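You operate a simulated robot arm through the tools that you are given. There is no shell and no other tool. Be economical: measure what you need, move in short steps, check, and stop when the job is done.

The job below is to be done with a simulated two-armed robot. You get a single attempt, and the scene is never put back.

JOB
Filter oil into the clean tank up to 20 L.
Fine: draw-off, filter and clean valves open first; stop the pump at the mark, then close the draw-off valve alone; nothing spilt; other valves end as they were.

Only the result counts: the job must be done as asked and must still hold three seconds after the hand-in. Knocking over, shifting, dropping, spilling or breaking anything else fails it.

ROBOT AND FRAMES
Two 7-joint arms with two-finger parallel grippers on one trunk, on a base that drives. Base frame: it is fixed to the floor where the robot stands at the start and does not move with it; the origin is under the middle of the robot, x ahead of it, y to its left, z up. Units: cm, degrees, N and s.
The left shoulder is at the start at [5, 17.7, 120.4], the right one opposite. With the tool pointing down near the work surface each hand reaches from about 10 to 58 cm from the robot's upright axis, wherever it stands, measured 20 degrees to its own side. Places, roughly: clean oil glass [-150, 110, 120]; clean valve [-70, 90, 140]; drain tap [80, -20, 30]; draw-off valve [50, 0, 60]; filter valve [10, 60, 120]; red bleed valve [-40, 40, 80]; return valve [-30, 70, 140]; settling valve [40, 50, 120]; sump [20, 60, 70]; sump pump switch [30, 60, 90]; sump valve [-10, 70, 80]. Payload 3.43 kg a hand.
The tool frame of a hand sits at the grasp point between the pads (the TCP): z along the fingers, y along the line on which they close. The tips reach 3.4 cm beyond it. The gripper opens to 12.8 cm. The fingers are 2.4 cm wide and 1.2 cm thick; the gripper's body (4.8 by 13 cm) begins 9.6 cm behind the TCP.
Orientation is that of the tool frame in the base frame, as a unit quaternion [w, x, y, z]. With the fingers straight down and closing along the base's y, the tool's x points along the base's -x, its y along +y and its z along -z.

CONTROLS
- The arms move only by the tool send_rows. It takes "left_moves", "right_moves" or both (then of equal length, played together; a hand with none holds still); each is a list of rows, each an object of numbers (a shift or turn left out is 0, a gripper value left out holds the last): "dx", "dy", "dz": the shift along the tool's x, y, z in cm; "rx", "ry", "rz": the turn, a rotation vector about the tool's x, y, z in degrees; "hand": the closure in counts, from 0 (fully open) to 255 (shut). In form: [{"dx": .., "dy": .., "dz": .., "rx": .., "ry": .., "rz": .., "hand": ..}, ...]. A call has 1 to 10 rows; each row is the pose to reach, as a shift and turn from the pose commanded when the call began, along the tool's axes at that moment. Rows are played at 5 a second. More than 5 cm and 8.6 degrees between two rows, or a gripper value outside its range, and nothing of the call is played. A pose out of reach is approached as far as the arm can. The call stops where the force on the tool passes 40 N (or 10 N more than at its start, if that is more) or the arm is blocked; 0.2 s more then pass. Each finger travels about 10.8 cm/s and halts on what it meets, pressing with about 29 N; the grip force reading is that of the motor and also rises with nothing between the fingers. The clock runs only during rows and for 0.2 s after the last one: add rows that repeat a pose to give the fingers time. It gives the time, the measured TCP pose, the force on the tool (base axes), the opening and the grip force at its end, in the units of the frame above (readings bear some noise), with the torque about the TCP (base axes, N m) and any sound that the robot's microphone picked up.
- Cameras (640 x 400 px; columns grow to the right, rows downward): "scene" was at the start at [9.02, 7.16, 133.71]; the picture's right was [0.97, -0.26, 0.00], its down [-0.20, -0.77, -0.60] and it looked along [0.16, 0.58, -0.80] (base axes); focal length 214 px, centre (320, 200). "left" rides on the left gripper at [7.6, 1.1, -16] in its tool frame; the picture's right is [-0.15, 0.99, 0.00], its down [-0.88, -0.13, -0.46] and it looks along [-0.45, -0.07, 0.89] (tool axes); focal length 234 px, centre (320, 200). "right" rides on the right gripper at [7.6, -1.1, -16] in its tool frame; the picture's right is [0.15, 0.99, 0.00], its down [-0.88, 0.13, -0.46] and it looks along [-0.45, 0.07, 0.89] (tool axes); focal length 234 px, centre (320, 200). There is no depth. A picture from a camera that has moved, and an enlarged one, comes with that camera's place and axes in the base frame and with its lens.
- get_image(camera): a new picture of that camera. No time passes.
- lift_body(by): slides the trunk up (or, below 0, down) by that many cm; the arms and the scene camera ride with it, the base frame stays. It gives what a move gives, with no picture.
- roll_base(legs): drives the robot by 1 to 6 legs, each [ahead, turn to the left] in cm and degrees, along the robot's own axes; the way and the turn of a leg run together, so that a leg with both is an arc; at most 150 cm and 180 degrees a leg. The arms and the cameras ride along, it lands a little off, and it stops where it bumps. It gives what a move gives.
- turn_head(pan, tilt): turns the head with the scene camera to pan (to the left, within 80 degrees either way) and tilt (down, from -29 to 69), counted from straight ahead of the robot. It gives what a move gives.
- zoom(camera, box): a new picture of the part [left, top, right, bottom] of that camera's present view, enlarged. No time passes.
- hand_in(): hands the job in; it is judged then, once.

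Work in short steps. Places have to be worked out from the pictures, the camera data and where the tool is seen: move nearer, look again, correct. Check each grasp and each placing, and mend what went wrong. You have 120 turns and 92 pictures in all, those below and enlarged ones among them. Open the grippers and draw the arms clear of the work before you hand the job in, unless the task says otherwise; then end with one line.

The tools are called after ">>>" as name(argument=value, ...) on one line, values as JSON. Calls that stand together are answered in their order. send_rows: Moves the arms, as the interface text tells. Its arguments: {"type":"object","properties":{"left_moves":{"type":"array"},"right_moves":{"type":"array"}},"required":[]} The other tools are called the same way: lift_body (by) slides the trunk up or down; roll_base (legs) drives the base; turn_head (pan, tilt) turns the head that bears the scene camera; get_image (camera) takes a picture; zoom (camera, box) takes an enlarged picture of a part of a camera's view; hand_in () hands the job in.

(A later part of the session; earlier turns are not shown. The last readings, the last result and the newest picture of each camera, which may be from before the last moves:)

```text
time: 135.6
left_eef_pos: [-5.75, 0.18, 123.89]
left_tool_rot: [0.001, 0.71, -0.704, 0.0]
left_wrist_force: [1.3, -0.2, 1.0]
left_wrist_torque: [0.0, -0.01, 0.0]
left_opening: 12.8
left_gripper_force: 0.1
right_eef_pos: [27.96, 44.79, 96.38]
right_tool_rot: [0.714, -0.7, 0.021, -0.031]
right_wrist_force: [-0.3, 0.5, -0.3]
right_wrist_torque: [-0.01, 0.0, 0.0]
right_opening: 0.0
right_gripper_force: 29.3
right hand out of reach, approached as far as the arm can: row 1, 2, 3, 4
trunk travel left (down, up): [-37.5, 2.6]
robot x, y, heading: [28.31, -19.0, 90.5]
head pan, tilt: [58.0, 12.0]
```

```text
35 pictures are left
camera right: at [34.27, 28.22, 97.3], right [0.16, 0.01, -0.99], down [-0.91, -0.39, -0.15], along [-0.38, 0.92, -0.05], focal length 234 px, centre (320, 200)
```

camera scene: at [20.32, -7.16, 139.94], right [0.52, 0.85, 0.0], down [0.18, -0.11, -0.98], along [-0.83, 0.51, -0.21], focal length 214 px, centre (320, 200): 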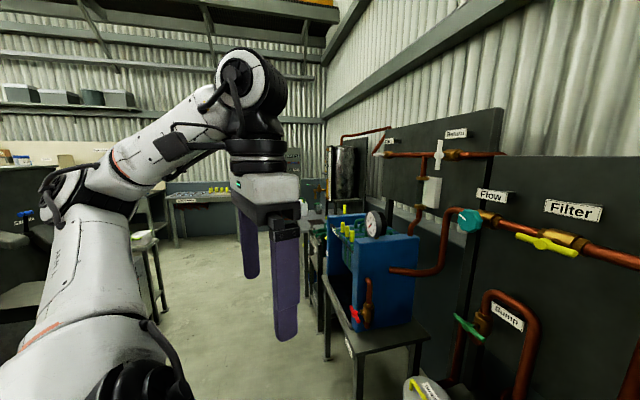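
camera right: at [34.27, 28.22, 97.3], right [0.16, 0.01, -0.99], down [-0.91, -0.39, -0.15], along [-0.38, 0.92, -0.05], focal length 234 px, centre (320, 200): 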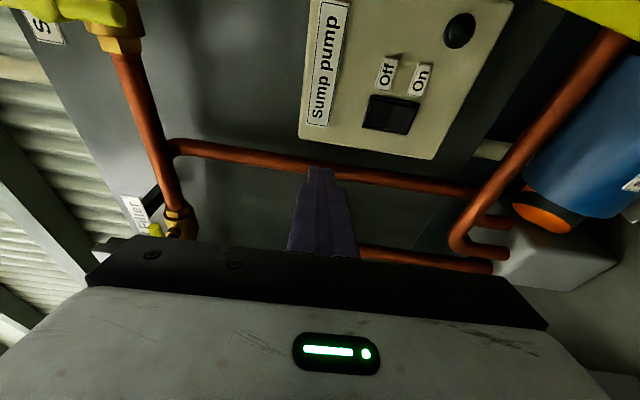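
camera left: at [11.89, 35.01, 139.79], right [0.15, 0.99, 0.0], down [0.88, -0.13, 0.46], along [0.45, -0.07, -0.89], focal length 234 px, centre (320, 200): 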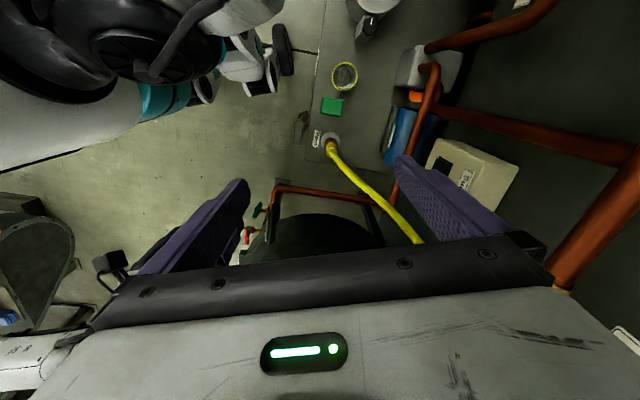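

The wrist roll is likely what limits; with closed fingers roll doesn't matter, so I roll back +80°.

>>> send_rows(right_moves=[{"rz": 8}, {"rz": 16}, {"rz": 24}, {"rz": 32}, {"rz": 40}, {"rz": 48}, {"rz": 56}, {"rz": 64}, {"rz": 72}, {"rz": 80}])

>>> get_image(camera="right")

```text
time: 137.8
left_eef_pos: [-5.78, 0.14, 123.95]
left_tool_rot: [0.001, 0.711, -0.703, 0.001]
left_wrist_force: [0.0, 0.4, -0.8]
left_wrist_torque: [0.0, 0.01, 0.02]
left_opening: 12.83
left_gripper_force: 0.1
right_eef_pos: [27.69, 44.54, 96.73]
right_tool_rot: [0.565, -0.523, 0.464, 0.438]
right_wrist_force: [-0.1, 0.6, 0.3]
right_wrist_torque: [0.0, -0.02, 0.01]
right_opening: 0.0
right_gripper_force: 28.8
right hand out of reach, approached as far as the arm can: row 1, 2, 3, 4, 5, 6, 7, 8, 9, 10
trunk travel left (down, up): [-37.5, 2.6]
robot x, y, heading: [28.25, -19.11, 90.5]
head pan, tilt: [58.0, 12.0]
```

```text
34 pictures are left
camera right: at [29.11, 28.58, 89.0], right [-0.94, 0.07, -0.32], down [-0.32, -0.45, 0.83], along [-0.09, 0.89, 0.45], focal length 234 px, centre (320, 200)
```

right: 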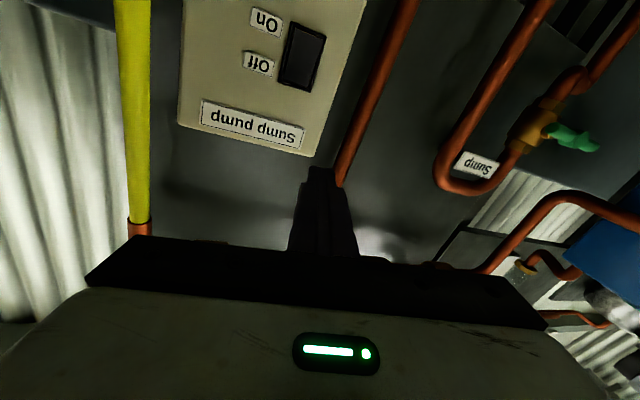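

Not the roll then; height below the shoulder is the limit. I raise the commanded hand pose to ~104 and then lower the trunk 16 cm instead.

>>> send_rows(right_moves=[{"dx": -4, "dy": -0.7}, {"dx": -8, "dy": -1.5}, {"dx": -12, "dy": -2.2}, {"dx": -16, "dy": -3}, {"dx": -16, "dy": -3}])

>>> lift_body(by=-16)

>>> get_image(camera="right")

>>> zoom(camera="scene", box=[296, 130, 376, 210])

```text
time: 138.9
left_eef_pos: [-5.76, 0.25, 123.96]
left_tool_rot: [0.001, 0.71, -0.704, 0.001]
left_wrist_force: [-0.2, 0.1, -0.6]
left_wrist_torque: [0.05, 0.0, -0.01]
left_opening: 12.79
left_gripper_force: 0.1
right_eef_pos: [27.61, 44.02, 112.9]
right_tool_rot: [0.567, -0.522, 0.462, 0.439]
right_wrist_force: [-0.3, 0.0, 0.8]
right_wrist_torque: [-0.03, 0.03, 0.0]
right_opening: 0.0
right_gripper_force: 28.8
trunk travel left (down, up): [-37.5, 2.6]
robot x, y, heading: [27.94, -19.21, 90.4]
head pan, tilt: [58.0, 12.0]
```

```text
time: 140.8
left_eef_pos: [-5.71, 0.16, 107.97]
left_tool_rot: [0.001, 0.711, -0.704, 0.001]
left_wrist_force: [0.3, -0.4, -0.6]
left_wrist_torque: [0.01, 0.0, 0.0]
left_opening: 12.83
left_gripper_force: 0.1
right_eef_pos: [27.55, 44.02, 96.89]
right_tool_rot: [0.567, -0.522, 0.462, 0.439]
right_wrist_force: [0.2, -0.3, 0.4]
right_wrist_torque: [0.03, 0.01, 0.02]
right_opening: 0.0
right_gripper_force: 28.2
trunk travel left (down, up): [-21.5, 18.6]
robot x, y, heading: [28.26, -19.03, 90.7]
head pan, tilt: [58.0, 12.0]
```

```text
33 pictures are left
camera right: at [29.12, 28.11, 89.18], right [-0.94, 0.07, -0.33], down [-0.32, -0.46, 0.83], along [-0.09, 0.89, 0.46], focal length 234 px, centre (320, 200)
```

right: 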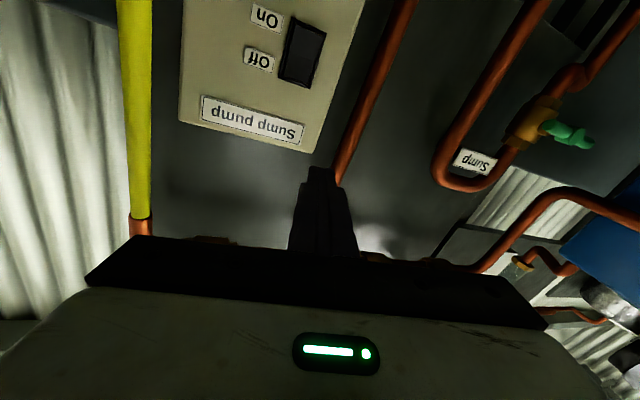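

```text
5.00 times, centred on (336, 170) of scene
camera zoom: at [20.33, -7.17, 123.95], right [0.52, 0.85, 0.0], down [0.18, -0.11, -0.98], along [-0.83, 0.51, -0.21], focal length 1072 px, centre (240, 350)
```

zoom: 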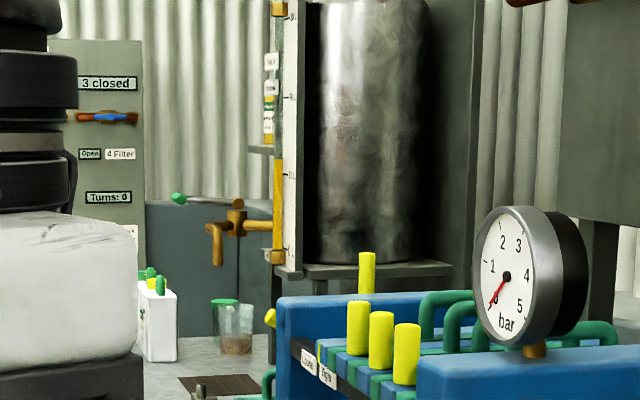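

The glass stays visible even with the trunk lowered (level ≈12 L). Rocker's lower (On) half is at ≈[34, 58.5, 86.8]; I move the fingertips to ~5 cm in front of it.

>>> send_rows(right_moves=[{"dx": 3, "dy": -1}, {"dx": 6, "dy": -2}, {"dx": 9, "dy": -3}, {"dx": 11.1, "dy": -3.4, "dz": 2}, {"dx": 11.1, "dy": -3.4, "dz": 4}, {"dx": 11.1, "dy": -3.4, "dz": 6}, {"dx": 11.1, "dy": -3.4, "dz": 6}])

>>> get_image(camera="right")

```text
time: 142.4
left_eef_pos: [-5.77, 0.13, 107.88]
left_tool_rot: [-0.001, 0.711, -0.703, 0.0]
left_wrist_force: [0.6, 0.0, -0.4]
left_wrist_torque: [0.03, -0.01, 0.01]
left_opening: 12.82
left_gripper_force: 0.0
right_eef_pos: [32.48, 49.74, 87.57]
right_tool_rot: [0.567, -0.522, 0.465, 0.436]
right_wrist_force: [-0.9, -0.3, -0.8]
right_wrist_torque: [0.02, -0.01, -0.01]
right_opening: 0.01
right_gripper_force: 29.0
right hand out of reach, approached as far as the arm can: row 4, 5, 6, 7
trunk travel left (down, up): [-21.5, 18.6]
robot x, y, heading: [28.53, -19.08, 90.2]
head pan, tilt: [58.0, 12.0]
```

```text
31 pictures are left
camera right: at [33.77, 33.78, 79.89], right [-0.94, 0.07, -0.33], down [-0.32, -0.45, 0.83], along [-0.09, 0.89, 0.45], focal length 234 px, centre (320, 200)
```

right: 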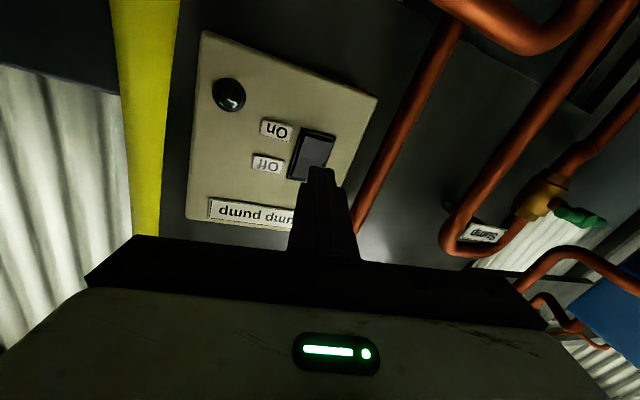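

Close. I lower the trunk 4 cm more for margin, compensate, and aim at z≈86 on the lower half of the rocker.

>>> lift_body(by=-4)

>>> send_rows(right_moves=[{"dx": -1.5, "dy": -0.4}, {"dx": -3.3, "dy": -0.8}, {"dx": -3.3, "dy": -0.8}])

>>> get_image(camera="right")

```text
time: 143.2
left_eef_pos: [-5.71, 0.13, 103.87]
left_tool_rot: [0.0, 0.71, -0.704, 0.001]
left_wrist_force: [0.7, -0.6, -0.6]
left_wrist_torque: [0.04, -0.02, -0.01]
left_opening: 12.81
left_gripper_force: 0.0
right_eef_pos: [32.28, 49.76, 83.42]
right_tool_rot: [0.566, -0.521, 0.466, 0.437]
right_wrist_force: [0.0, -0.5, -0.4]
right_wrist_torque: [0.0, 0.02, 0.03]
right_opening: 0.02
right_gripper_force: 29.4
trunk travel left (down, up): [-17.5, 22.6]
robot x, y, heading: [28.32, -18.94, 90.4]
head pan, tilt: [58.0, 12.0]
```

```text
time: 144.0
left_eef_pos: [-5.81, 0.15, 103.96]
left_tool_rot: [0.001, 0.711, -0.703, 0.001]
left_wrist_force: [0.6, -0.1, 0.2]
left_wrist_torque: [0.02, 0.05, 0.0]
left_opening: 12.8
left_gripper_force: 0.1
right_eef_pos: [32.54, 49.59, 86.97]
right_tool_rot: [0.566, -0.522, 0.465, 0.436]
right_wrist_force: [1.0, -0.4, -0.1]
right_wrist_torque: [-0.04, 0.0, -0.03]
right_opening: 0.0
right_gripper_force: 29.3
trunk travel left (down, up): [-17.5, 22.6]
robot x, y, heading: [28.59, -19.19, 90.7]
head pan, tilt: [58.0, 12.0]
```

```text
30 pictures are left
camera right: at [33.94, 33.68, 79.28], right [-0.94, 0.07, -0.33], down [-0.32, -0.45, 0.83], along [-0.09, 0.89, 0.45], focal length 234 px, centre (320, 200)
```

right: 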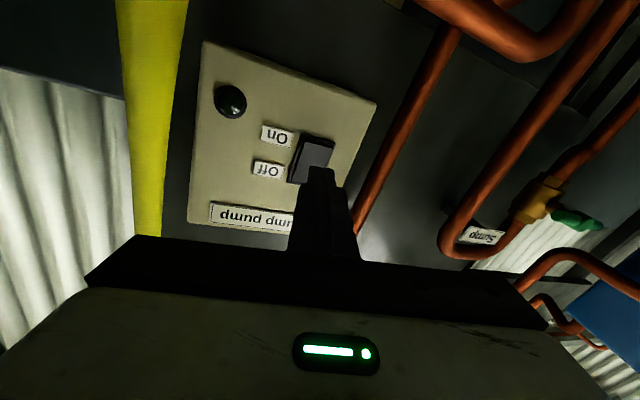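

Now I align and press the lower half, then back off 2 cm.

>>> send_rows(right_moves=[{"dx": 1.2, "dy": -1.0, "dz": 2}, {"dx": 1.2, "dy": -1.0, "dz": 4}, {"dx": 1.2, "dy": -1.0, "dz": 4.8}, {"dx": 1.2, "dy": -1.0, "dz": 5.4}, {"dx": 1.2, "dy": -1.0, "dz": 5.9}, {"dx": 1.2, "dy": -1.0, "dz": 4}])

>>> get_image(camera="right")

```text
time: 145.4
left_eef_pos: [-5.77, 0.13, 103.94]
left_tool_rot: [0.001, 0.711, -0.704, 0.0]
left_wrist_force: [0.5, 0.3, 0.5]
left_wrist_torque: [0.0, 0.0, 0.07]
left_opening: 12.77
left_gripper_force: 0.1
right_eef_pos: [34.01, 53.49, 86.09]
right_tool_rot: [0.566, -0.521, 0.468, 0.435]
right_wrist_force: [-0.5, -0.4, 0.2]
right_wrist_torque: [0.02, -0.02, -0.02]
right_opening: 0.0
right_gripper_force: 28.9
trunk travel left (down, up): [-17.5, 22.6]
robot x, y, heading: [28.54, -19.07, 90.5]
head pan, tilt: [58.0, 12.0]
```

```text
29 pictures are left
camera right: at [35.27, 37.53, 78.49], right [-0.94, 0.08, -0.33], down [-0.33, -0.45, 0.83], along [-0.08, 0.89, 0.45], focal length 234 px, centre (320, 200)
```

right: 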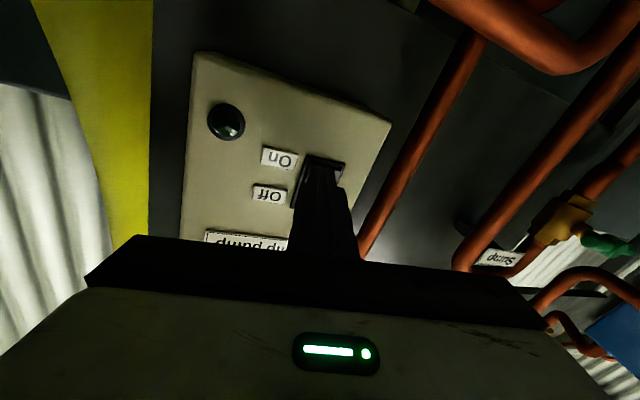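

No contact yet (lamp dark). I push further with small steps, holding at the end.

>>> send_rows(right_moves=[{"dz": 1.5}, {"dz": 2.2}, {"dz": 2.7}, {"dz": 3.1}, {"dz": 3.5}])

>>> get_image(camera="right")

```text
time: 146.4
left_eef_pos: [-5.65, -0.13, 104.04]
left_tool_rot: [0.0, 0.711, -0.703, 0.0]
left_wrist_force: [0.9, -0.1, 0.3]
left_wrist_torque: [-0.01, 0.01, 0.0]
left_opening: 12.83
left_gripper_force: 0.0
right_eef_pos: [33.98, 55.93, 86.19]
right_tool_rot: [0.567, -0.521, 0.469, 0.432]
right_wrist_force: [2.9, -20.9, 5.6]
right_wrist_torque: [0.46, -0.05, -0.33]
right_opening: 0.0
right_gripper_force: 28.7
trunk travel left (down, up): [-17.5, 22.6]
robot x, y, heading: [28.04, -19.16, 90.6]
head pan, tilt: [58.0, 12.0]
stopped in row 4 (right hand): the force on the tool passed its limit at 46 N (the readings are from after the stop); the commanded pose is now the measured one
```

```text
28 pictures are left
camera right: at [35.33, 39.97, 78.64], right [-0.94, 0.08, -0.33], down [-0.33, -0.44, 0.83], along [-0.08, 0.89, 0.45], focal length 234 px, centre (320, 200)
```

right: 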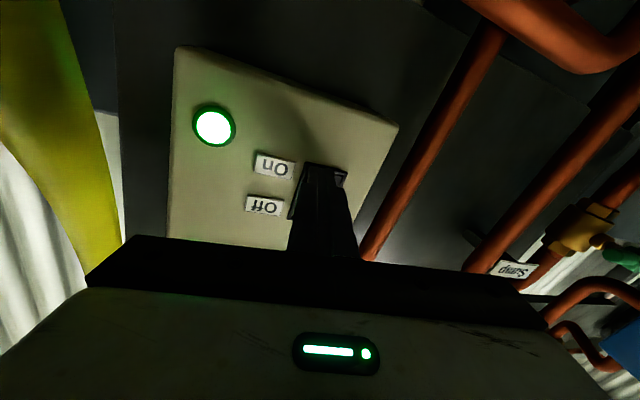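

Pump is on (lamp lit) at t≈146.3. I retract slightly and move up to stand by in front of the Off half, then look at the glass.

>>> send_rows(right_moves=[{"dz": -2}, {"dx": -3.3, "dy": -0.6, "dz": -2}, {"dx": -3.3, "dy": -0.6, "dz": -2}])

>>> zoom(camera="scene", box=[306, 130, 366, 190])

```text
time: 147.2
left_eef_pos: [-5.71, 0.14, 104.01]
left_tool_rot: [0.001, 0.711, -0.704, 0.0]
left_wrist_force: [-0.1, -0.4, -0.3]
left_wrist_torque: [-0.04, -0.05, 0.0]
left_opening: 12.79
left_gripper_force: 0.0
right_eef_pos: [33.84, 54.11, 89.1]
right_tool_rot: [0.565, -0.524, 0.47, 0.431]
right_wrist_force: [0.2, 0.5, -0.6]
right_wrist_torque: [0.01, 0.02, 0.03]
right_opening: 0.02
right_gripper_force: 28.7
trunk travel left (down, up): [-17.5, 22.6]
robot x, y, heading: [28.39, -19.29, 90.5]
head pan, tilt: [58.0, 12.0]
```

```text
6.67 times, centred on (336, 160) of scene
camera zoom: at [20.34, -7.23, 119.94], right [0.52, 0.85, 0.0], down [0.18, -0.11, -0.98], along [-0.83, 0.51, -0.21], focal length 1430 px, centre (213, 467)
```

zoom: 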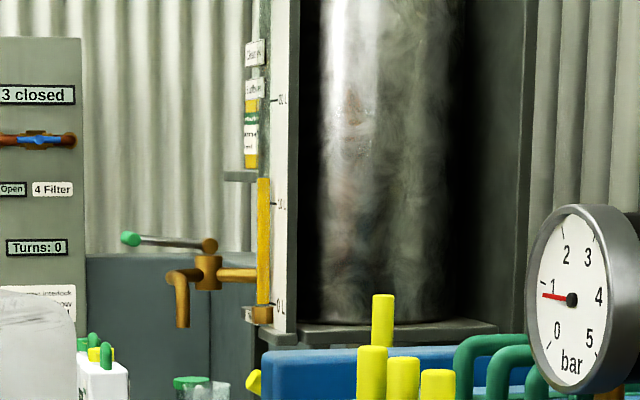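

Gauge shows ~1 bar and level ≈12.5 L. I wait 2 s and read again.

>>> send_rows(right_moves=[{}, {}, {}, {}, {}, {}, {}, {}, {}, {}])

>>> zoom(camera="scene", box=[306, 130, 366, 190])

```text
time: 149.4
left_eef_pos: [-5.84, 0.14, 104.01]
left_tool_rot: [0.0, 0.711, -0.703, 0.001]
left_wrist_force: [-0.2, 1.2, -0.2]
left_wrist_torque: [-0.04, -0.05, 0.0]
left_opening: 12.79
left_gripper_force: 0.1
right_eef_pos: [33.92, 54.26, 89.11]
right_tool_rot: [0.565, -0.523, 0.47, 0.431]
right_wrist_force: [-0.2, 0.0, -0.3]
right_wrist_torque: [-0.02, -0.01, 0.04]
right_opening: 0.0
right_gripper_force: 29.0
trunk travel left (down, up): [-17.5, 22.6]
robot x, y, heading: [28.14, -19.34, 90.5]
head pan, tilt: [58.0, 12.0]
```

```text
6.67 times, centred on (336, 160) of scene
camera zoom: at [20.34, -7.22, 119.94], right [0.52, 0.85, 0.0], down [0.18, -0.11, -0.98], along [-0.83, 0.51, -0.21], focal length 1430 px, centre (213, 467)
```

zoom: 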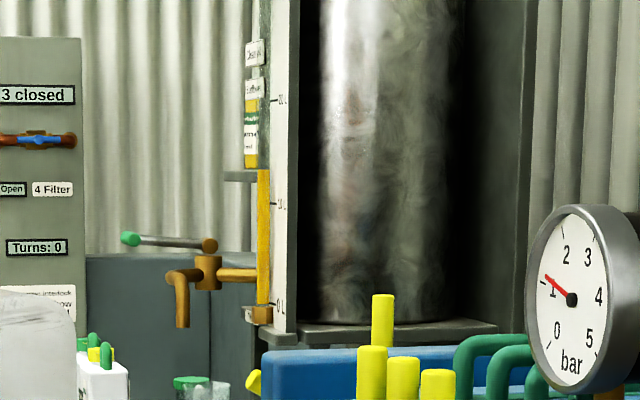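

Rate ≈0.4 L/s (level ≈13.4). I let ~11 s pass, then read again.

>>> send_rows(right_moves=[{}, {}, {}, {}, {}, {}, {}, {}, {}, {}])

>>> send_rows(right_moves=[{}, {}, {}, {}, {}, {}, {}, {}, {}, {}])

>>> send_rows(right_moves=[{}, {}, {}, {}, {}, {}, {}, {}, {}, {}])

>>> send_rows(right_moves=[{}, {}, {}, {}, {}, {}, {}, {}, {}, {}])

>>> zoom(camera="scene", box=[306, 130, 366, 190])

```text
time: 151.6
left_eef_pos: [-5.72, 0.05, 103.95]
left_tool_rot: [0.002, 0.711, -0.703, 0.001]
left_wrist_force: [-0.4, 0.8, 0.0]
left_wrist_torque: [-0.03, -0.01, -0.01]
left_opening: 12.78
left_gripper_force: 0.1
right_eef_pos: [33.89, 54.17, 89.09]
right_tool_rot: [0.565, -0.524, 0.469, 0.431]
right_wrist_force: [0.6, 0.5, -0.7]
right_wrist_torque: [-0.04, 0.0, 0.0]
right_opening: 0.01
right_gripper_force: 28.8
trunk travel left (down, up): [-17.5, 22.6]
robot x, y, heading: [27.92, -19.17, 90.8]
head pan, tilt: [58.0, 12.0]
```

```text
time: 153.8
left_eef_pos: [-5.76, 0.13, 103.82]
left_tool_rot: [0.001, 0.71, -0.704, 0.0]
left_wrist_force: [0.0, -0.2, -0.5]
left_wrist_torque: [-0.02, -0.02, 0.01]
left_opening: 12.8
left_gripper_force: 0.1
right_eef_pos: [33.89, 54.15, 89.23]
right_tool_rot: [0.565, -0.524, 0.469, 0.432]
right_wrist_force: [-0.7, 0.2, -0.1]
right_wrist_torque: [-0.01, 0.0, -0.04]
right_opening: 0.0
right_gripper_force: 29.5
trunk travel left (down, up): [-17.5, 22.6]
robot x, y, heading: [28.26, -18.92, 90.8]
head pan, tilt: [58.0, 12.0]
```

```text
time: 156.0
left_eef_pos: [-5.79, 0.07, 103.92]
left_tool_rot: [0.0, 0.71, -0.704, 0.0]
left_wrist_force: [0.3, 0.3, 0.2]
left_wrist_torque: [0.01, 0.0, 0.01]
left_opening: 12.82
left_gripper_force: 0.1
right_eef_pos: [33.91, 54.3, 89.14]
right_tool_rot: [0.565, -0.524, 0.469, 0.432]
right_wrist_force: [-1.0, -0.2, 0.3]
right_wrist_torque: [-0.02, -0.01, 0.01]
right_opening: 0.01
right_gripper_force: 29.3
trunk travel left (down, up): [-17.5, 22.6]
robot x, y, heading: [28.23, -19.18, 90.6]
head pan, tilt: [58.0, 12.0]
```

```text
time: 158.2
left_eef_pos: [-5.81, 0.14, 103.88]
left_tool_rot: [0.0, 0.711, -0.704, 0.001]
left_wrist_force: [0.5, -0.1, -0.7]
left_wrist_torque: [-0.01, -0.02, 0.01]
left_opening: 12.77
left_gripper_force: 0.1
right_eef_pos: [33.89, 54.31, 89.12]
right_tool_rot: [0.565, -0.523, 0.47, 0.431]
right_wrist_force: [-0.7, 0.0, -0.4]
right_wrist_torque: [0.01, 0.01, 0.0]
right_opening: 0.0
right_gripper_force: 29.1
trunk travel left (down, up): [-17.5, 22.6]
robot x, y, heading: [28.4, -19.55, 90.2]
head pan, tilt: [58.0, 12.0]
```

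```text
6.67 times, centred on (336, 160) of scene
camera zoom: at [20.34, -7.22, 119.94], right [0.52, 0.85, 0.0], down [0.18, -0.11, -0.98], along [-0.83, 0.51, -0.21], focal length 1430 px, centre (213, 467)
```

zoom: 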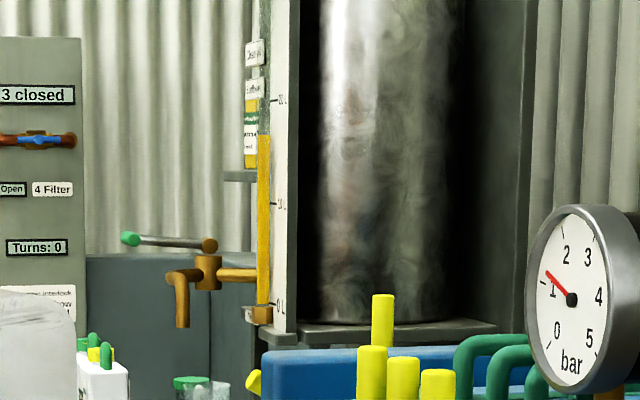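

Level ≈16.6 L, rising 3.9 px/s; 20 L expected at t≈167.3. I wait 6.6 s and read closer.

>>> send_rows(right_moves=[{}, {}, {}, {}, {}, {}, {}, {}, {}, {}])

>>> send_rows(right_moves=[{}, {}, {}, {}, {}, {}, {}, {}, {}, {}])

>>> send_rows(right_moves=[{}, {}, {}, {}, {}, {}, {}, {}, {}])

>>> zoom(camera="scene", box=[322, 130, 346, 160])

```text
time: 160.4
left_eef_pos: [-5.78, 0.1, 103.96]
left_tool_rot: [0.0, 0.711, -0.703, 0.0]
left_wrist_force: [0.0, 0.3, 0.3]
left_wrist_torque: [0.01, 0.03, 0.01]
left_opening: 12.8
left_gripper_force: 0.0
right_eef_pos: [33.83, 54.28, 89.19]
right_tool_rot: [0.565, -0.524, 0.469, 0.432]
right_wrist_force: [-0.4, 0.3, -0.6]
right_wrist_torque: [-0.03, -0.01, 0.02]
right_opening: 0.01
right_gripper_force: 28.5
trunk travel left (down, up): [-17.5, 22.6]
robot x, y, heading: [28.34, -19.31, 90.8]
head pan, tilt: [58.0, 12.0]
```

```text
time: 162.6
left_eef_pos: [-5.78, 0.03, 103.86]
left_tool_rot: [0.001, 0.71, -0.704, 0.001]
left_wrist_force: [-0.4, 0.1, 0.1]
left_wrist_torque: [0.03, 0.01, 0.01]
left_opening: 12.81
left_gripper_force: 0.1
right_eef_pos: [33.85, 54.24, 89.22]
right_tool_rot: [0.565, -0.523, 0.47, 0.432]
right_wrist_force: [0.5, 0.9, 0.6]
right_wrist_torque: [0.01, 0.01, 0.01]
right_opening: 0.01
right_gripper_force: 29.1
trunk travel left (down, up): [-17.5, 22.6]
robot x, y, heading: [28.43, -19.23, 90.5]
head pan, tilt: [58.0, 12.0]
```

```text
time: 164.6
left_eef_pos: [-5.72, -0.05, 103.92]
left_tool_rot: [0.001, 0.711, -0.703, 0.001]
left_wrist_force: [0.0, -0.1, 0.3]
left_wrist_torque: [-0.01, 0.0, 0.01]
left_opening: 12.8
left_gripper_force: 0.1
right_eef_pos: [33.92, 54.32, 89.21]
right_tool_rot: [0.565, -0.523, 0.47, 0.432]
right_wrist_force: [0.4, 0.3, -0.1]
right_wrist_torque: [-0.03, 0.03, -0.01]
right_opening: 0.01
right_gripper_force: 29.3
trunk travel left (down, up): [-17.5, 22.6]
robot x, y, heading: [28.54, -18.84, 90.5]
head pan, tilt: [58.0, 12.0]
```

```text
13.33 times, centred on (334, 145) of scene
camera zoom: at [20.34, -7.22, 119.94], right [0.52, 0.85, 0.0], down [0.18, -0.11, -0.98], along [-0.83, 0.51, -0.21], focal length 2860 px, centre (133, 933)
```

zoom: 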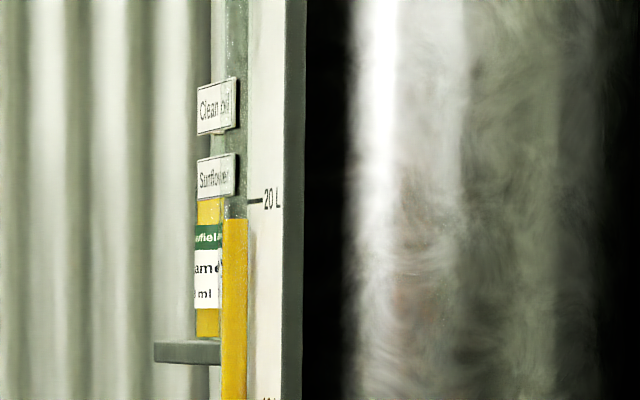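

19.2 L now, ~2.2 s to go. I wait 1.4 s, then press the Off (upper) half.

>>> send_rows(right_moves=[{}, {}, {}, {}, {}, {}])

>>> send_rows(right_moves=[{"dz": 0.9}, {"dz": 1.5}, {"dz": 2.1}, {"dz": 2.7}, {"dz": 3.2}])

>>> get_image(camera="right")

>>> zoom(camera="scene", box=[322, 130, 346, 160])

```text
time: 166.0
left_eef_pos: [-5.71, 0.15, 103.94]
left_tool_rot: [0.0, 0.711, -0.703, 0.001]
left_wrist_force: [0.6, 0.0, 0.5]
left_wrist_torque: [-0.02, 0.0, 0.0]
left_opening: 12.79
left_gripper_force: 0.0
right_eef_pos: [33.83, 54.28, 89.19]
right_tool_rot: [0.565, -0.524, 0.469, 0.432]
right_wrist_force: [-0.3, 0.3, -0.2]
right_wrist_torque: [0.0, 0.02, 0.0]
right_opening: 0.0
right_gripper_force: 28.7
trunk travel left (down, up): [-17.5, 22.6]
robot x, y, heading: [28.07, -19.08, 90.4]
head pan, tilt: [58.0, 12.0]
```

```text
time: 166.9
left_eef_pos: [-5.74, -0.2, 103.95]
left_tool_rot: [0.0, 0.71, -0.704, -0.001]
left_wrist_force: [-0.1, 0.5, -0.2]
left_wrist_torque: [0.0, -0.01, 0.03]
left_opening: 12.79
left_gripper_force: 0.1
right_eef_pos: [34.14, 55.68, 89.3]
right_tool_rot: [0.566, -0.523, 0.47, 0.431]
right_wrist_force: [3.7, -25.0, 6.9]
right_wrist_torque: [0.13, -0.08, -0.45]
right_opening: 0.0
right_gripper_force: 28.9
trunk travel left (down, up): [-17.5, 22.6]
robot x, y, heading: [28.06, -19.0, 90.4]
head pan, tilt: [58.0, 12.0]
stopped in row 4 (right hand): the force on the tool passed its limit at 50 N (the readings are from after the stop); the commanded pose is now the measured one
```

```text
23 pictures are left
camera right: at [35.24, 39.73, 81.77], right [-0.94, 0.08, -0.33], down [-0.33, -0.44, 0.84], along [-0.08, 0.89, 0.44], focal length 234 px, centre (320, 200)
```

right: 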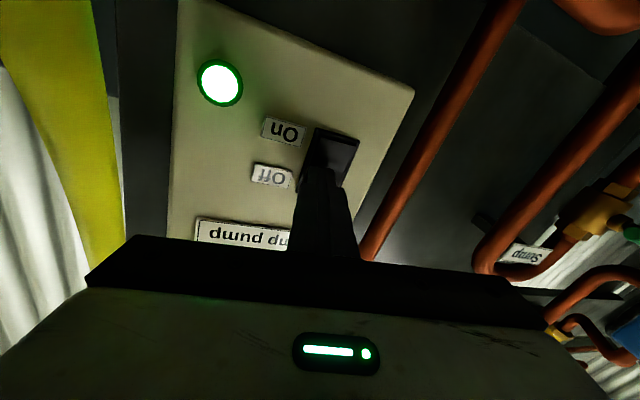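

```text
13.33 times, centred on (334, 145) of scene
camera zoom: at [20.4, -7.64, 120.0], right [0.52, 0.85, 0.0], down [0.18, -0.11, -0.98], along [-0.83, 0.51, -0.21], focal length 2860 px, centre (133, 933)
```

zoom: 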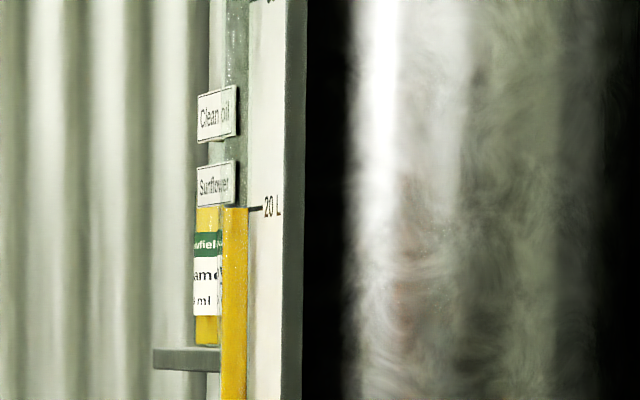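

Lamp still lit – the push was too near the pivot. I shift up 1.5 cm quickly and press again.

>>> send_rows(right_moves=[{"dx": -1.6, "dy": -0.3, "dz": -1.2}, {"dx": -1.6, "dy": -0.3, "dz": 0.2}, {"dx": -1.6, "dy": -0.3, "dz": 0.8}, {"dx": -1.6, "dy": -0.3, "dz": 1.3}])

>>> get_image(camera="right")

```text
time: 167.6
left_eef_pos: [-5.69, -0.43, 104.03]
left_tool_rot: [0.0, 0.71, -0.704, -0.001]
left_wrist_force: [0.4, -0.1, 0.1]
left_wrist_torque: [0.02, 0.02, -0.03]
left_opening: 12.77
left_gripper_force: 0.0
right_eef_pos: [33.94, 55.95, 90.69]
right_tool_rot: [0.565, -0.523, 0.472, 0.429]
right_wrist_force: [4.0, -28.6, 8.2]
right_wrist_torque: [-0.03, -0.12, -0.55]
right_opening: 0.01
right_gripper_force: 28.8
trunk travel left (down, up): [-17.5, 22.6]
robot x, y, heading: [28.27, -18.91, 90.4]
head pan, tilt: [58.0, 12.0]
stopped in row 3 (right hand): the force on the tool passed its limit at 53 N (the readings are from after the stop); the commanded pose is now the measured one
```

```text
21 pictures are left
camera right: at [35.17, 39.85, 83.16], right [-0.94, 0.08, -0.33], down [-0.33, -0.44, 0.84], along [-0.08, 0.9, 0.44], focal length 234 px, centre (320, 200)
```

right: 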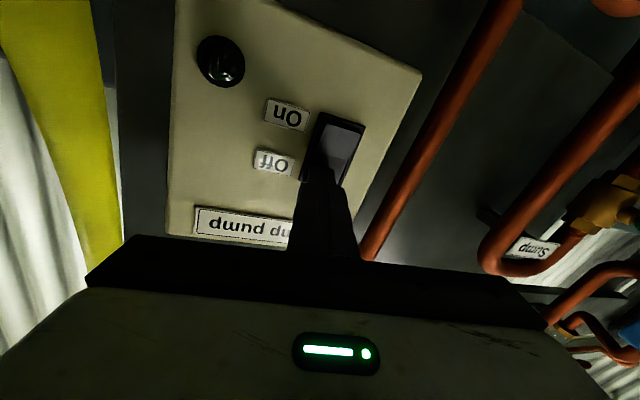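

The lamp is off. I withdraw the hand and check the level.

>>> send_rows(right_moves=[{"dz": -3}, {"dz": -6}, {"dz": -10}, {"dz": -14}, {"dz": -14}])

>>> zoom(camera="scene", box=[322, 130, 346, 160])

```text
time: 168.8
left_eef_pos: [-5.69, -0.01, 103.99]
left_tool_rot: [0.001, 0.71, -0.704, 0.001]
left_wrist_force: [0.3, -0.6, -0.1]
left_wrist_torque: [-0.01, -0.04, 0.02]
left_opening: 12.8
left_gripper_force: 0.2
right_eef_pos: [33.02, 42.33, 90.24]
right_tool_rot: [0.563, -0.525, 0.473, 0.428]
right_wrist_force: [0.3, 0.4, 1.1]
right_wrist_torque: [0.0, 0.0, -0.02]
right_opening: 0.0
right_gripper_force: 28.9
trunk travel left (down, up): [-17.5, 22.6]
robot x, y, heading: [27.95, -19.19, 90.3]
head pan, tilt: [58.0, 12.0]
```

```text
13.33 times, centred on (334, 145) of scene
camera zoom: at [20.37, -7.33, 119.94], right [0.52, 0.85, 0.0], down [0.18, -0.11, -0.98], along [-0.83, 0.51, -0.21], focal length 2860 px, centre (133, 933)
```

zoom: 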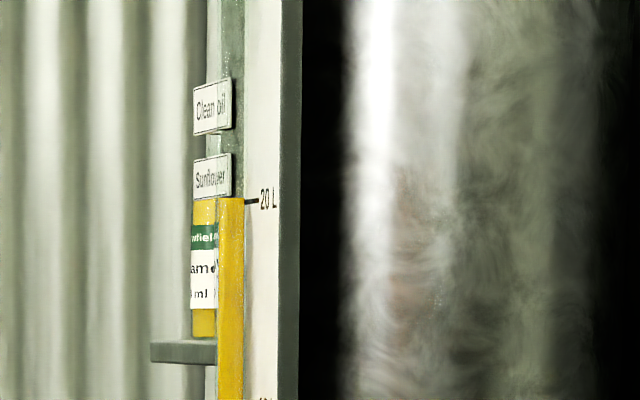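

Level reads ≈20.1 L, pump off. Now I return to the draw-off valve: back away, turn to heading 65, and look.

>>> send_rows(right_moves=[{"dz": -3, "dx": -1}, {"dz": -6, "dx": -2}, {"dz": -8, "dx": -3}, {"dz": -8, "dx": -3}])

>>> roll_base(legs=[[0, -5], [-48, 0], [0, -20.5]])

>>> send_rows(right_moves=[{"rz": -8}, {"rz": -16}, {"rz": -24}, {"rz": -32}, {"rz": -40}, {"rz": -48}, {"rz": -56}, {"rz": -64}, {"rz": -72}, {"rz": -80, "hand": 180}])

>>> lift_body(by=-15)

>>> turn_head(pan=0, tilt=35)

>>> get_image(camera="scene")

>>> get_image(camera="right")

```text
time: 169.8
left_eef_pos: [-5.71, 0.03, 104.0]
left_tool_rot: [0.0, 0.71, -0.704, 0.0]
left_wrist_force: [0.1, -1.1, -0.1]
left_wrist_torque: [-0.02, 0.0, 0.0]
left_opening: 12.79
left_gripper_force: 0.0
right_eef_pos: [31.69, 34.54, 92.94]
right_tool_rot: [0.562, -0.526, 0.473, 0.429]
right_wrist_force: [-0.5, -0.4, 0.0]
right_wrist_torque: [-0.03, -0.03, 0.0]
right_opening: 0.01
right_gripper_force: 29.1
trunk travel left (down, up): [-17.5, 22.6]
robot x, y, heading: [28.36, -18.79, 90.4]
head pan, tilt: [58.0, 12.0]
```

```text
time: 174.3
left_eef_pos: [1.89, -35.67, 103.96]
left_tool_rot: [-0.002, -0.539, 0.842, -0.001]
left_wrist_force: [-0.2, -0.1, -0.3]
left_wrist_torque: [-0.01, 0.0, -0.01]
left_opening: 12.79
left_gripper_force: 0.1
right_eef_pos: [50.54, -20.46, 92.94]
right_tool_rot: [0.641, -0.411, 0.576, 0.297]
right_wrist_force: [0.0, -0.2, 0.0]
right_wrist_torque: [0.02, -0.01, -0.04]
right_opening: 0.01
right_gripper_force: 28.8
trunk travel left (down, up): [-17.5, 22.6]
robot x, y, heading: [24.31, -67.47, 65.5]
head pan, tilt: [58.0, 12.0]
```

```text
time: 176.7
left_eef_pos: [2.01, -35.65, 103.91]
left_tool_rot: [-0.001, -0.54, 0.842, -0.001]
left_wrist_force: [-0.5, 0.5, -0.2]
left_wrist_torque: [0.01, -0.01, 0.01]
left_opening: 12.82
left_gripper_force: 0.0
right_eef_pos: [54.29, -20.57, 94.82]
right_tool_rot: [0.679, -0.67, 0.237, -0.182]
right_wrist_force: [0.5, 0.4, 0.3]
right_wrist_torque: [-0.01, -0.03, -0.05]
right_opening: 3.76
right_gripper_force: 0.1
trunk travel left (down, up): [-17.5, 22.6]
robot x, y, heading: [24.49, -67.7, 65.1]
head pan, tilt: [58.0, 12.0]
stopped in row 10 (right hand): the arm was blocked; the commanded pose is now the measured one
```

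```text
time: 178.4
left_eef_pos: [1.91, -35.67, 88.91]
left_tool_rot: [-0.002, -0.539, 0.842, -0.001]
left_wrist_force: [0.0, -0.5, 0.0]
left_wrist_torque: [0.01, 0.0, 0.04]
left_opening: 12.81
left_gripper_force: 0.0
right_eef_pos: [54.17, -20.4, 79.81]
right_tool_rot: [0.679, -0.67, 0.237, -0.184]
right_wrist_force: [-0.6, 0.1, 0.1]
right_wrist_torque: [-0.01, 0.01, -0.02]
right_opening: 3.73
right_gripper_force: 0.0
trunk travel left (down, up): [-2.5, 37.6]
robot x, y, heading: [24.34, -67.66, 65.3]
head pan, tilt: [58.0, 12.0]
```

```text
time: 179.7
left_eef_pos: [1.85, -35.68, 88.88]
left_tool_rot: [-0.002, -0.54, 0.842, -0.001]
left_wrist_force: [0.2, -0.4, -0.8]
left_wrist_torque: [-0.01, 0.01, -0.02]
left_opening: 12.83
left_gripper_force: 0.1
right_eef_pos: [54.28, -20.46, 79.77]
right_tool_rot: [0.679, -0.671, 0.237, -0.182]
right_wrist_force: [-0.4, 0.2, 0.0]
right_wrist_torque: [-0.02, 0.0, 0.02]
right_opening: 3.75
right_gripper_force: 0.1
trunk travel left (down, up): [-2.5, 37.6]
robot x, y, heading: [24.53, -67.24, 65.2]
head pan, tilt: [0.0, 35.0]
```

```text
19 pictures are left
camera scene: at [31.2, -53.13, 101.25], right [0.91, -0.42, 0.0], down [-0.24, -0.52, -0.82], along [0.34, 0.74, -0.57], focal length 214 px, centre (320, 200)
```

scene: 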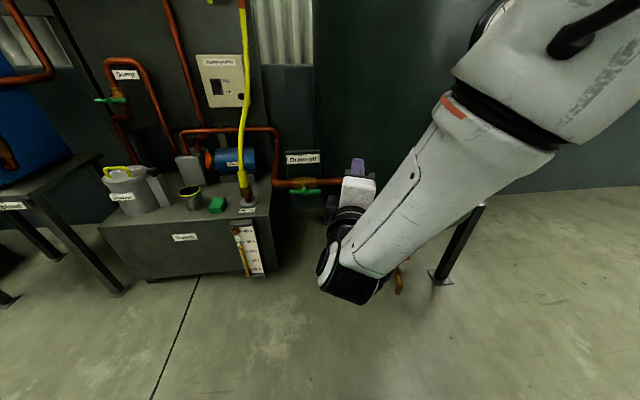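

```text
18 pictures are left
camera right: at [51.51, -37.98, 80.41], right [0.05, -0.05, -1.0], down [-0.99, 0.13, -0.06], along [0.13, 0.99, -0.04], focal length 234 px, centre (320, 200)
```

right: 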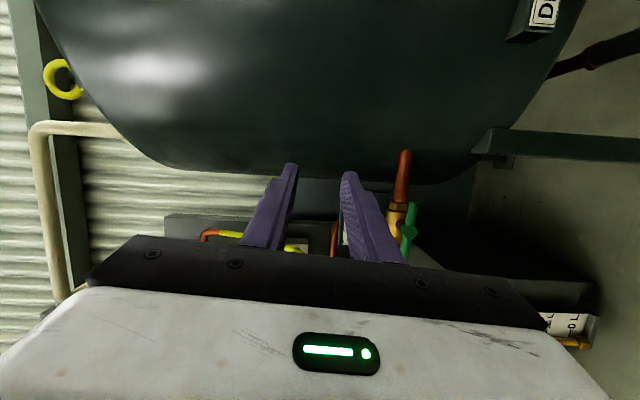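

Handle is visible, still open. I move the hand left 11 cm, down 18 cm and yaw it toward the stem axis (about 21 cm short of the hub).

>>> send_rows(right_moves=[{"dx": -1.5, "dy": 3, "dz": -0.3, "ry": -2}, {"dx": -3, "dy": 6, "dz": -0.6, "ry": -4}, {"dx": -4.5, "dy": 9, "dz": -0.9, "ry": -6}, {"dx": -6, "dy": 12, "dz": -1.2, "ry": -8}, {"dx": -7.8, "dy": 15, "dz": -1.5, "ry": -11}, {"dx": -9.4, "dy": 18, "dz": -1.7, "ry": -14}, {"dx": -9.4, "dy": 18, "dz": -1.7, "ry": -14}])

>>> get_image(camera="right")

```text
time: 181.3
left_eef_pos: [1.9, -35.64, 89.0]
left_tool_rot: [-0.002, -0.539, 0.842, -0.001]
left_wrist_force: [0.4, 0.3, -0.6]
left_wrist_torque: [-0.03, -0.03, 0.03]
left_opening: 12.79
left_gripper_force: 0.1
right_eef_pos: [44.33, -15.91, 62.43]
right_tool_rot: [0.702, -0.689, 0.15, -0.099]
right_wrist_force: [-0.3, -0.7, 0.0]
right_wrist_torque: [-0.01, -0.03, -0.03]
right_opening: 3.76
right_gripper_force: 0.1
trunk travel left (down, up): [-2.5, 37.6]
robot x, y, heading: [24.26, -67.6, 65.4]
head pan, tilt: [0.0, 35.0]
```

```text
17 pictures are left
camera right: at [45.82, -33.64, 62.82], right [0.07, -0.02, -1.0], down [-0.99, -0.12, -0.07], along [-0.12, 0.99, -0.03], focal length 234 px, centre (320, 200)
```

right: 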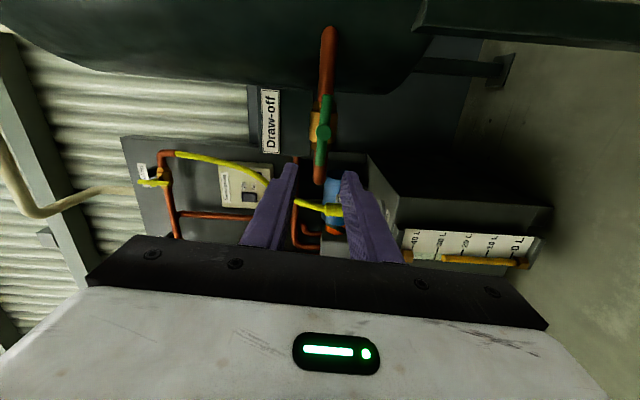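

Consistent: hub at [52, 4.2, 61.7]. I drive forward 12 cm.

>>> roll_base(legs=[[12, 0]])

>>> get_image(camera="right")

```text
time: 182.5
left_eef_pos: [6.86, -24.9, 88.92]
left_tool_rot: [-0.001, -0.54, 0.842, -0.001]
left_wrist_force: [-0.6, -0.6, -0.2]
left_wrist_torque: [0.04, 0.04, 0.01]
left_opening: 12.79
left_gripper_force: 0.1
right_eef_pos: [49.24, -5.12, 62.43]
right_tool_rot: [0.702, -0.689, 0.151, -0.099]
right_wrist_force: [-0.6, -0.1, 0.2]
right_wrist_torque: [-0.01, 0.01, 0.0]
right_opening: 3.77
right_gripper_force: 0.1
trunk travel left (down, up): [-2.5, 37.6]
robot x, y, heading: [29.3, -57.1, 65.2]
head pan, tilt: [0.0, 35.0]
```

```text
16 pictures are left
camera right: at [50.85, -22.85, 62.87], right [0.07, -0.02, -1.0], down [-0.99, -0.12, -0.07], along [-0.11, 0.99, -0.03], focal length 234 px, centre (320, 200)
```

right: 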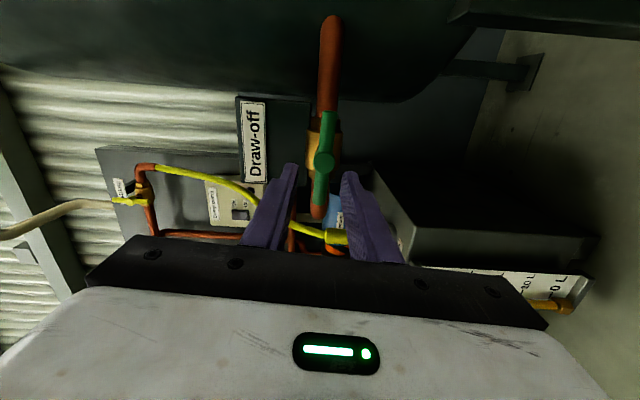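

Hub 9.8 cm ahead. I advance 7.6 cm and close on the bar.

>>> send_rows(right_moves=[{"dx": -0.2, "dy": 0.3, "dz": 2.5}, {"dx": -0.4, "dy": 0.5, "dz": 5}, {"dx": -0.4, "dy": 0.5, "dz": 7.6}, {"dx": -0.4, "dy": 0.5, "dz": 7.6}, {"dx": -0.4, "dy": 0.5, "dz": 7.6, "hand": 255}, {"dx": -0.4, "dy": 0.5, "dz": 7.6, "hand": 255}, {"dx": -0.4, "dy": 0.5, "dz": 7.6, "hand": 255}])

>>> get_image(camera="right")

```text
time: 184.1
left_eef_pos: [7.01, -24.66, 88.94]
left_tool_rot: [-0.002, -0.54, 0.842, -0.002]
left_wrist_force: [-0.2, -0.4, -0.8]
left_wrist_torque: [0.0, -0.04, -0.01]
left_opening: 12.79
left_gripper_force: 0.0
right_eef_pos: [50.28, 1.96, 62.07]
right_tool_rot: [-0.691, 0.699, -0.155, 0.1]
right_wrist_force: [0.8, 1.7, -31.6]
right_wrist_torque: [-0.93, 0.51, 0.19]
right_opening: 1.44
right_gripper_force: 44.8
right hand out of reach, approached as far as the arm can: row 1, 2, 3, 4, 5, 6, 7
trunk travel left (down, up): [-2.5, 37.6]
robot x, y, heading: [29.47, -56.44, 65.0]
head pan, tilt: [0.0, 35.0]
```

```text
15 pictures are left
camera right: at [51.81, -15.66, 63.12], right [0.06, -0.05, -1.0], down [-0.99, -0.11, -0.05], along [-0.11, 0.99, -0.06], focal length 234 px, centre (320, 200)
```

right: 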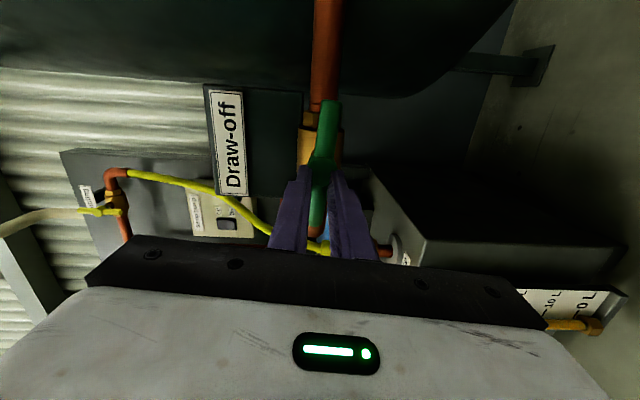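

Gripped. I turn it back: rz positive in steps, with slight relief downward.

>>> send_rows(right_moves=[{"dy": 0.3}, {"dy": 0.4, "rz": 6}, {"dy": 0.4, "rz": 12}, {"dy": 0.4, "rz": 18}, {"dy": 0.4, "rz": 24}, {"dy": 0.4, "rz": 30}, {"dy": 0.4, "rz": 36}, {"dy": 0.4, "rz": 36}])

>>> get_image(camera="right")

```text
time: 185.9
left_eef_pos: [6.9, -24.79, 88.82]
left_tool_rot: [-0.001, -0.539, 0.842, -0.002]
left_wrist_force: [0.2, 0.9, 0.7]
left_wrist_torque: [-0.02, 0.0, 0.03]
left_opening: 12.79
left_gripper_force: 0.1
right_eef_pos: [49.96, 2.26, 63.17]
right_tool_rot: [0.696, -0.609, 0.359, 0.122]
right_wrist_force: [-4.1, -2.8, -9.9]
right_wrist_torque: [0.98, -1.12, -1.42]
right_opening: 0.86
right_gripper_force: 43.1
right hand out of reach, approached as far as the arm can: row 1, 2, 3, 4, 5, 6, 7, 8
trunk travel left (down, up): [-2.5, 37.6]
robot x, y, heading: [29.38, -57.05, 65.2]
head pan, tilt: [0.0, 35.0]
```

```text
14 pictures are left
camera right: at [50.39, -15.07, 59.04], right [-0.5, 0.19, -0.85], down [-0.87, -0.16, 0.47], along [-0.05, 0.97, 0.24], focal length 234 px, centre (320, 200)
```

right: 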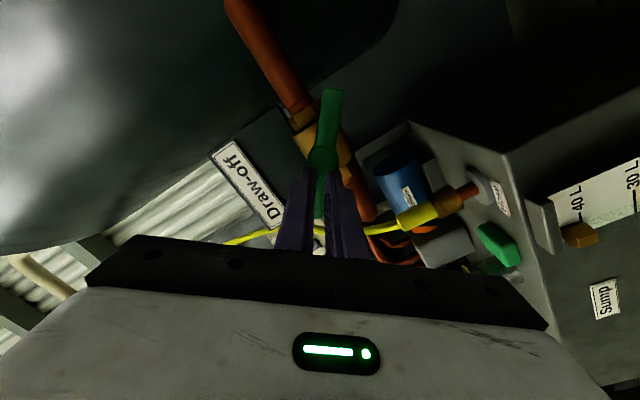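

It turned ~35° but the arm is at its reach limit and drifting off-centre. I release, back off, drive 4 cm closer and re-grip.

>>> send_rows(right_moves=[{"hand": 160}, {"hand": 160}, {"dz": -3}, {"dz": -6}, {"dz": -9}, {"dz": -9}])

>>> roll_base(legs=[[5, 0]])

>>> get_image(camera="right")

```text
time: 187.5
left_eef_pos: [6.9, -24.78, 88.92]
left_tool_rot: [-0.002, -0.54, 0.842, -0.001]
left_wrist_force: [-0.2, 0.1, -0.3]
left_wrist_torque: [0.0, -0.01, -0.03]
left_opening: 12.81
left_gripper_force: 0.0
right_eef_pos: [49.71, -6.42, 62.57]
right_tool_rot: [0.697, -0.601, 0.378, 0.103]
right_wrist_force: [1.0, -1.1, -0.8]
right_wrist_torque: [-0.02, 0.0, -0.03]
right_opening: 4.78
right_gripper_force: 0.1
trunk travel left (down, up): [-2.5, 37.6]
robot x, y, heading: [29.52, -56.72, 65.1]
head pan, tilt: [0.0, 35.0]
stopped in row 6 (right hand): the arm was blocked; the commanded pose is now the measured one
```

```text
time: 188.5
left_eef_pos: [8.95, -20.28, 88.95]
left_tool_rot: [-0.002, -0.539, 0.842, 0.0]
left_wrist_force: [0.1, 0.8, 0.9]
left_wrist_torque: [0.04, -0.01, -0.01]
left_opening: 12.8
left_gripper_force: 0.3
right_eef_pos: [51.91, -1.9, 62.52]
right_tool_rot: [0.696, -0.602, 0.377, 0.104]
right_wrist_force: [-0.2, -0.8, 0.5]
right_wrist_torque: [-0.03, 0.03, 0.0]
right_opening: 4.75
right_gripper_force: 0.0
trunk travel left (down, up): [-2.5, 37.6]
robot x, y, heading: [31.52, -52.46, 65.5]
head pan, tilt: [0.0, 35.0]
```

```text
13 pictures are left
camera right: at [51.36, -19.18, 58.55], right [-0.49, 0.21, -0.85], down [-0.87, -0.11, 0.48], along [0.01, 0.97, 0.24], focal length 234 px, centre (320, 200)
```

right: 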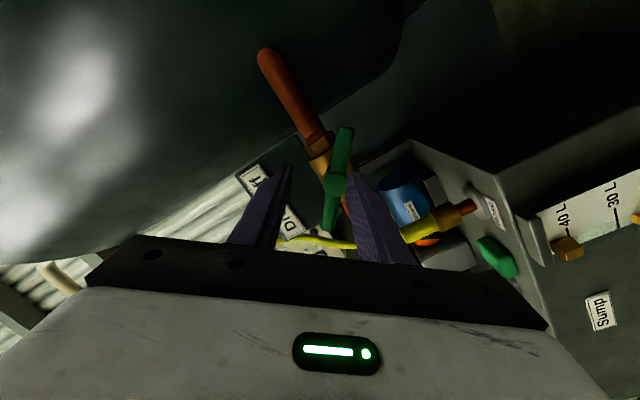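

Hub is 5.7 cm ahead, 2 cm to +y. I centre, advance 3.6 cm and re-grip.

>>> send_rows(right_moves=[{"dx": -1, "dy": 2, "rz": 5}, {"dx": -1, "dy": 2, "rz": 5, "dz": 1.8}, {"dx": -1, "dy": 2, "rz": 5, "dz": 3.6}, {"dx": -1, "dy": 2, "rz": 5, "dz": 3.6}, {"dx": -1, "dy": 2, "rz": 5, "dz": 3.6, "hand": 255}, {"dx": -1, "dy": 2, "rz": 5, "dz": 3.6, "hand": 255}, {"dx": -1, "dy": 2, "rz": 5, "dz": 3.6, "hand": 255}])

>>> send_rows(right_moves=[{"rz": 6}, {"rz": 12}, {"rz": 18}, {"rz": 24}, {"rz": 30}, {"rz": 30}])

>>> get_image(camera="right")

```text
time: 190.1
left_eef_pos: [9.01, -20.38, 88.91]
left_tool_rot: [-0.001, -0.539, 0.842, -0.001]
left_wrist_force: [-1.1, 0.4, -0.7]
left_wrist_torque: [-0.02, -0.04, 0.03]
left_opening: 12.81
left_gripper_force: 0.0
right_eef_pos: [51.51, 2.15, 61.66]
right_tool_rot: [0.692, -0.584, 0.403, 0.133]
right_wrist_force: [6.9, -8.3, 5.8]
right_wrist_torque: [0.34, 0.09, 0.23]
right_opening: 1.44
right_gripper_force: 45.1
trunk travel left (down, up): [-2.5, 37.6]
robot x, y, heading: [31.5, -52.12, 65.0]
head pan, tilt: [0.0, 35.0]
```

```text
time: 191.5
left_eef_pos: [8.98, -20.42, 88.99]
left_tool_rot: [-0.001, -0.54, 0.842, -0.001]
left_wrist_force: [0.6, -0.5, -0.4]
left_wrist_torque: [-0.03, 0.03, 0.0]
left_opening: 12.78
left_gripper_force: 0.0
right_eef_pos: [51.16, 2.27, 61.47]
right_tool_rot: [0.632, -0.46, 0.541, 0.309]
right_wrist_force: [-0.6, -5.8, 1.3]
right_wrist_torque: [0.25, 0.07, 0.24]
right_opening: 1.5
right_gripper_force: 44.9
trunk travel left (down, up): [-2.5, 37.6]
robot x, y, heading: [31.93, -52.44, 65.1]
head pan, tilt: [0.0, 35.0]
```

```text
12 pictures are left
camera right: at [47.6, -13.72, 54.61], right [-0.85, 0.37, -0.39], down [-0.5, -0.27, 0.82], along [0.2, 0.89, 0.41], focal length 234 px, centre (320, 200)
```

right: 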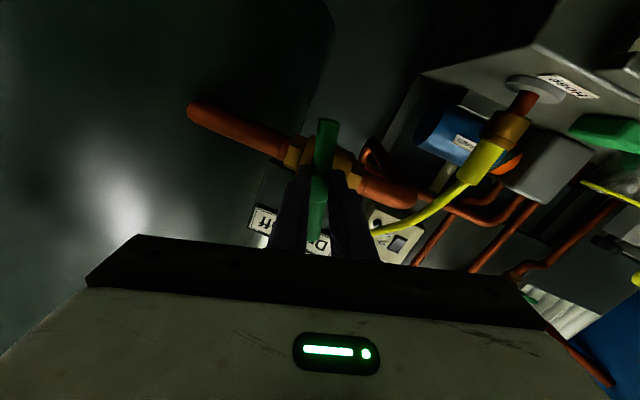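

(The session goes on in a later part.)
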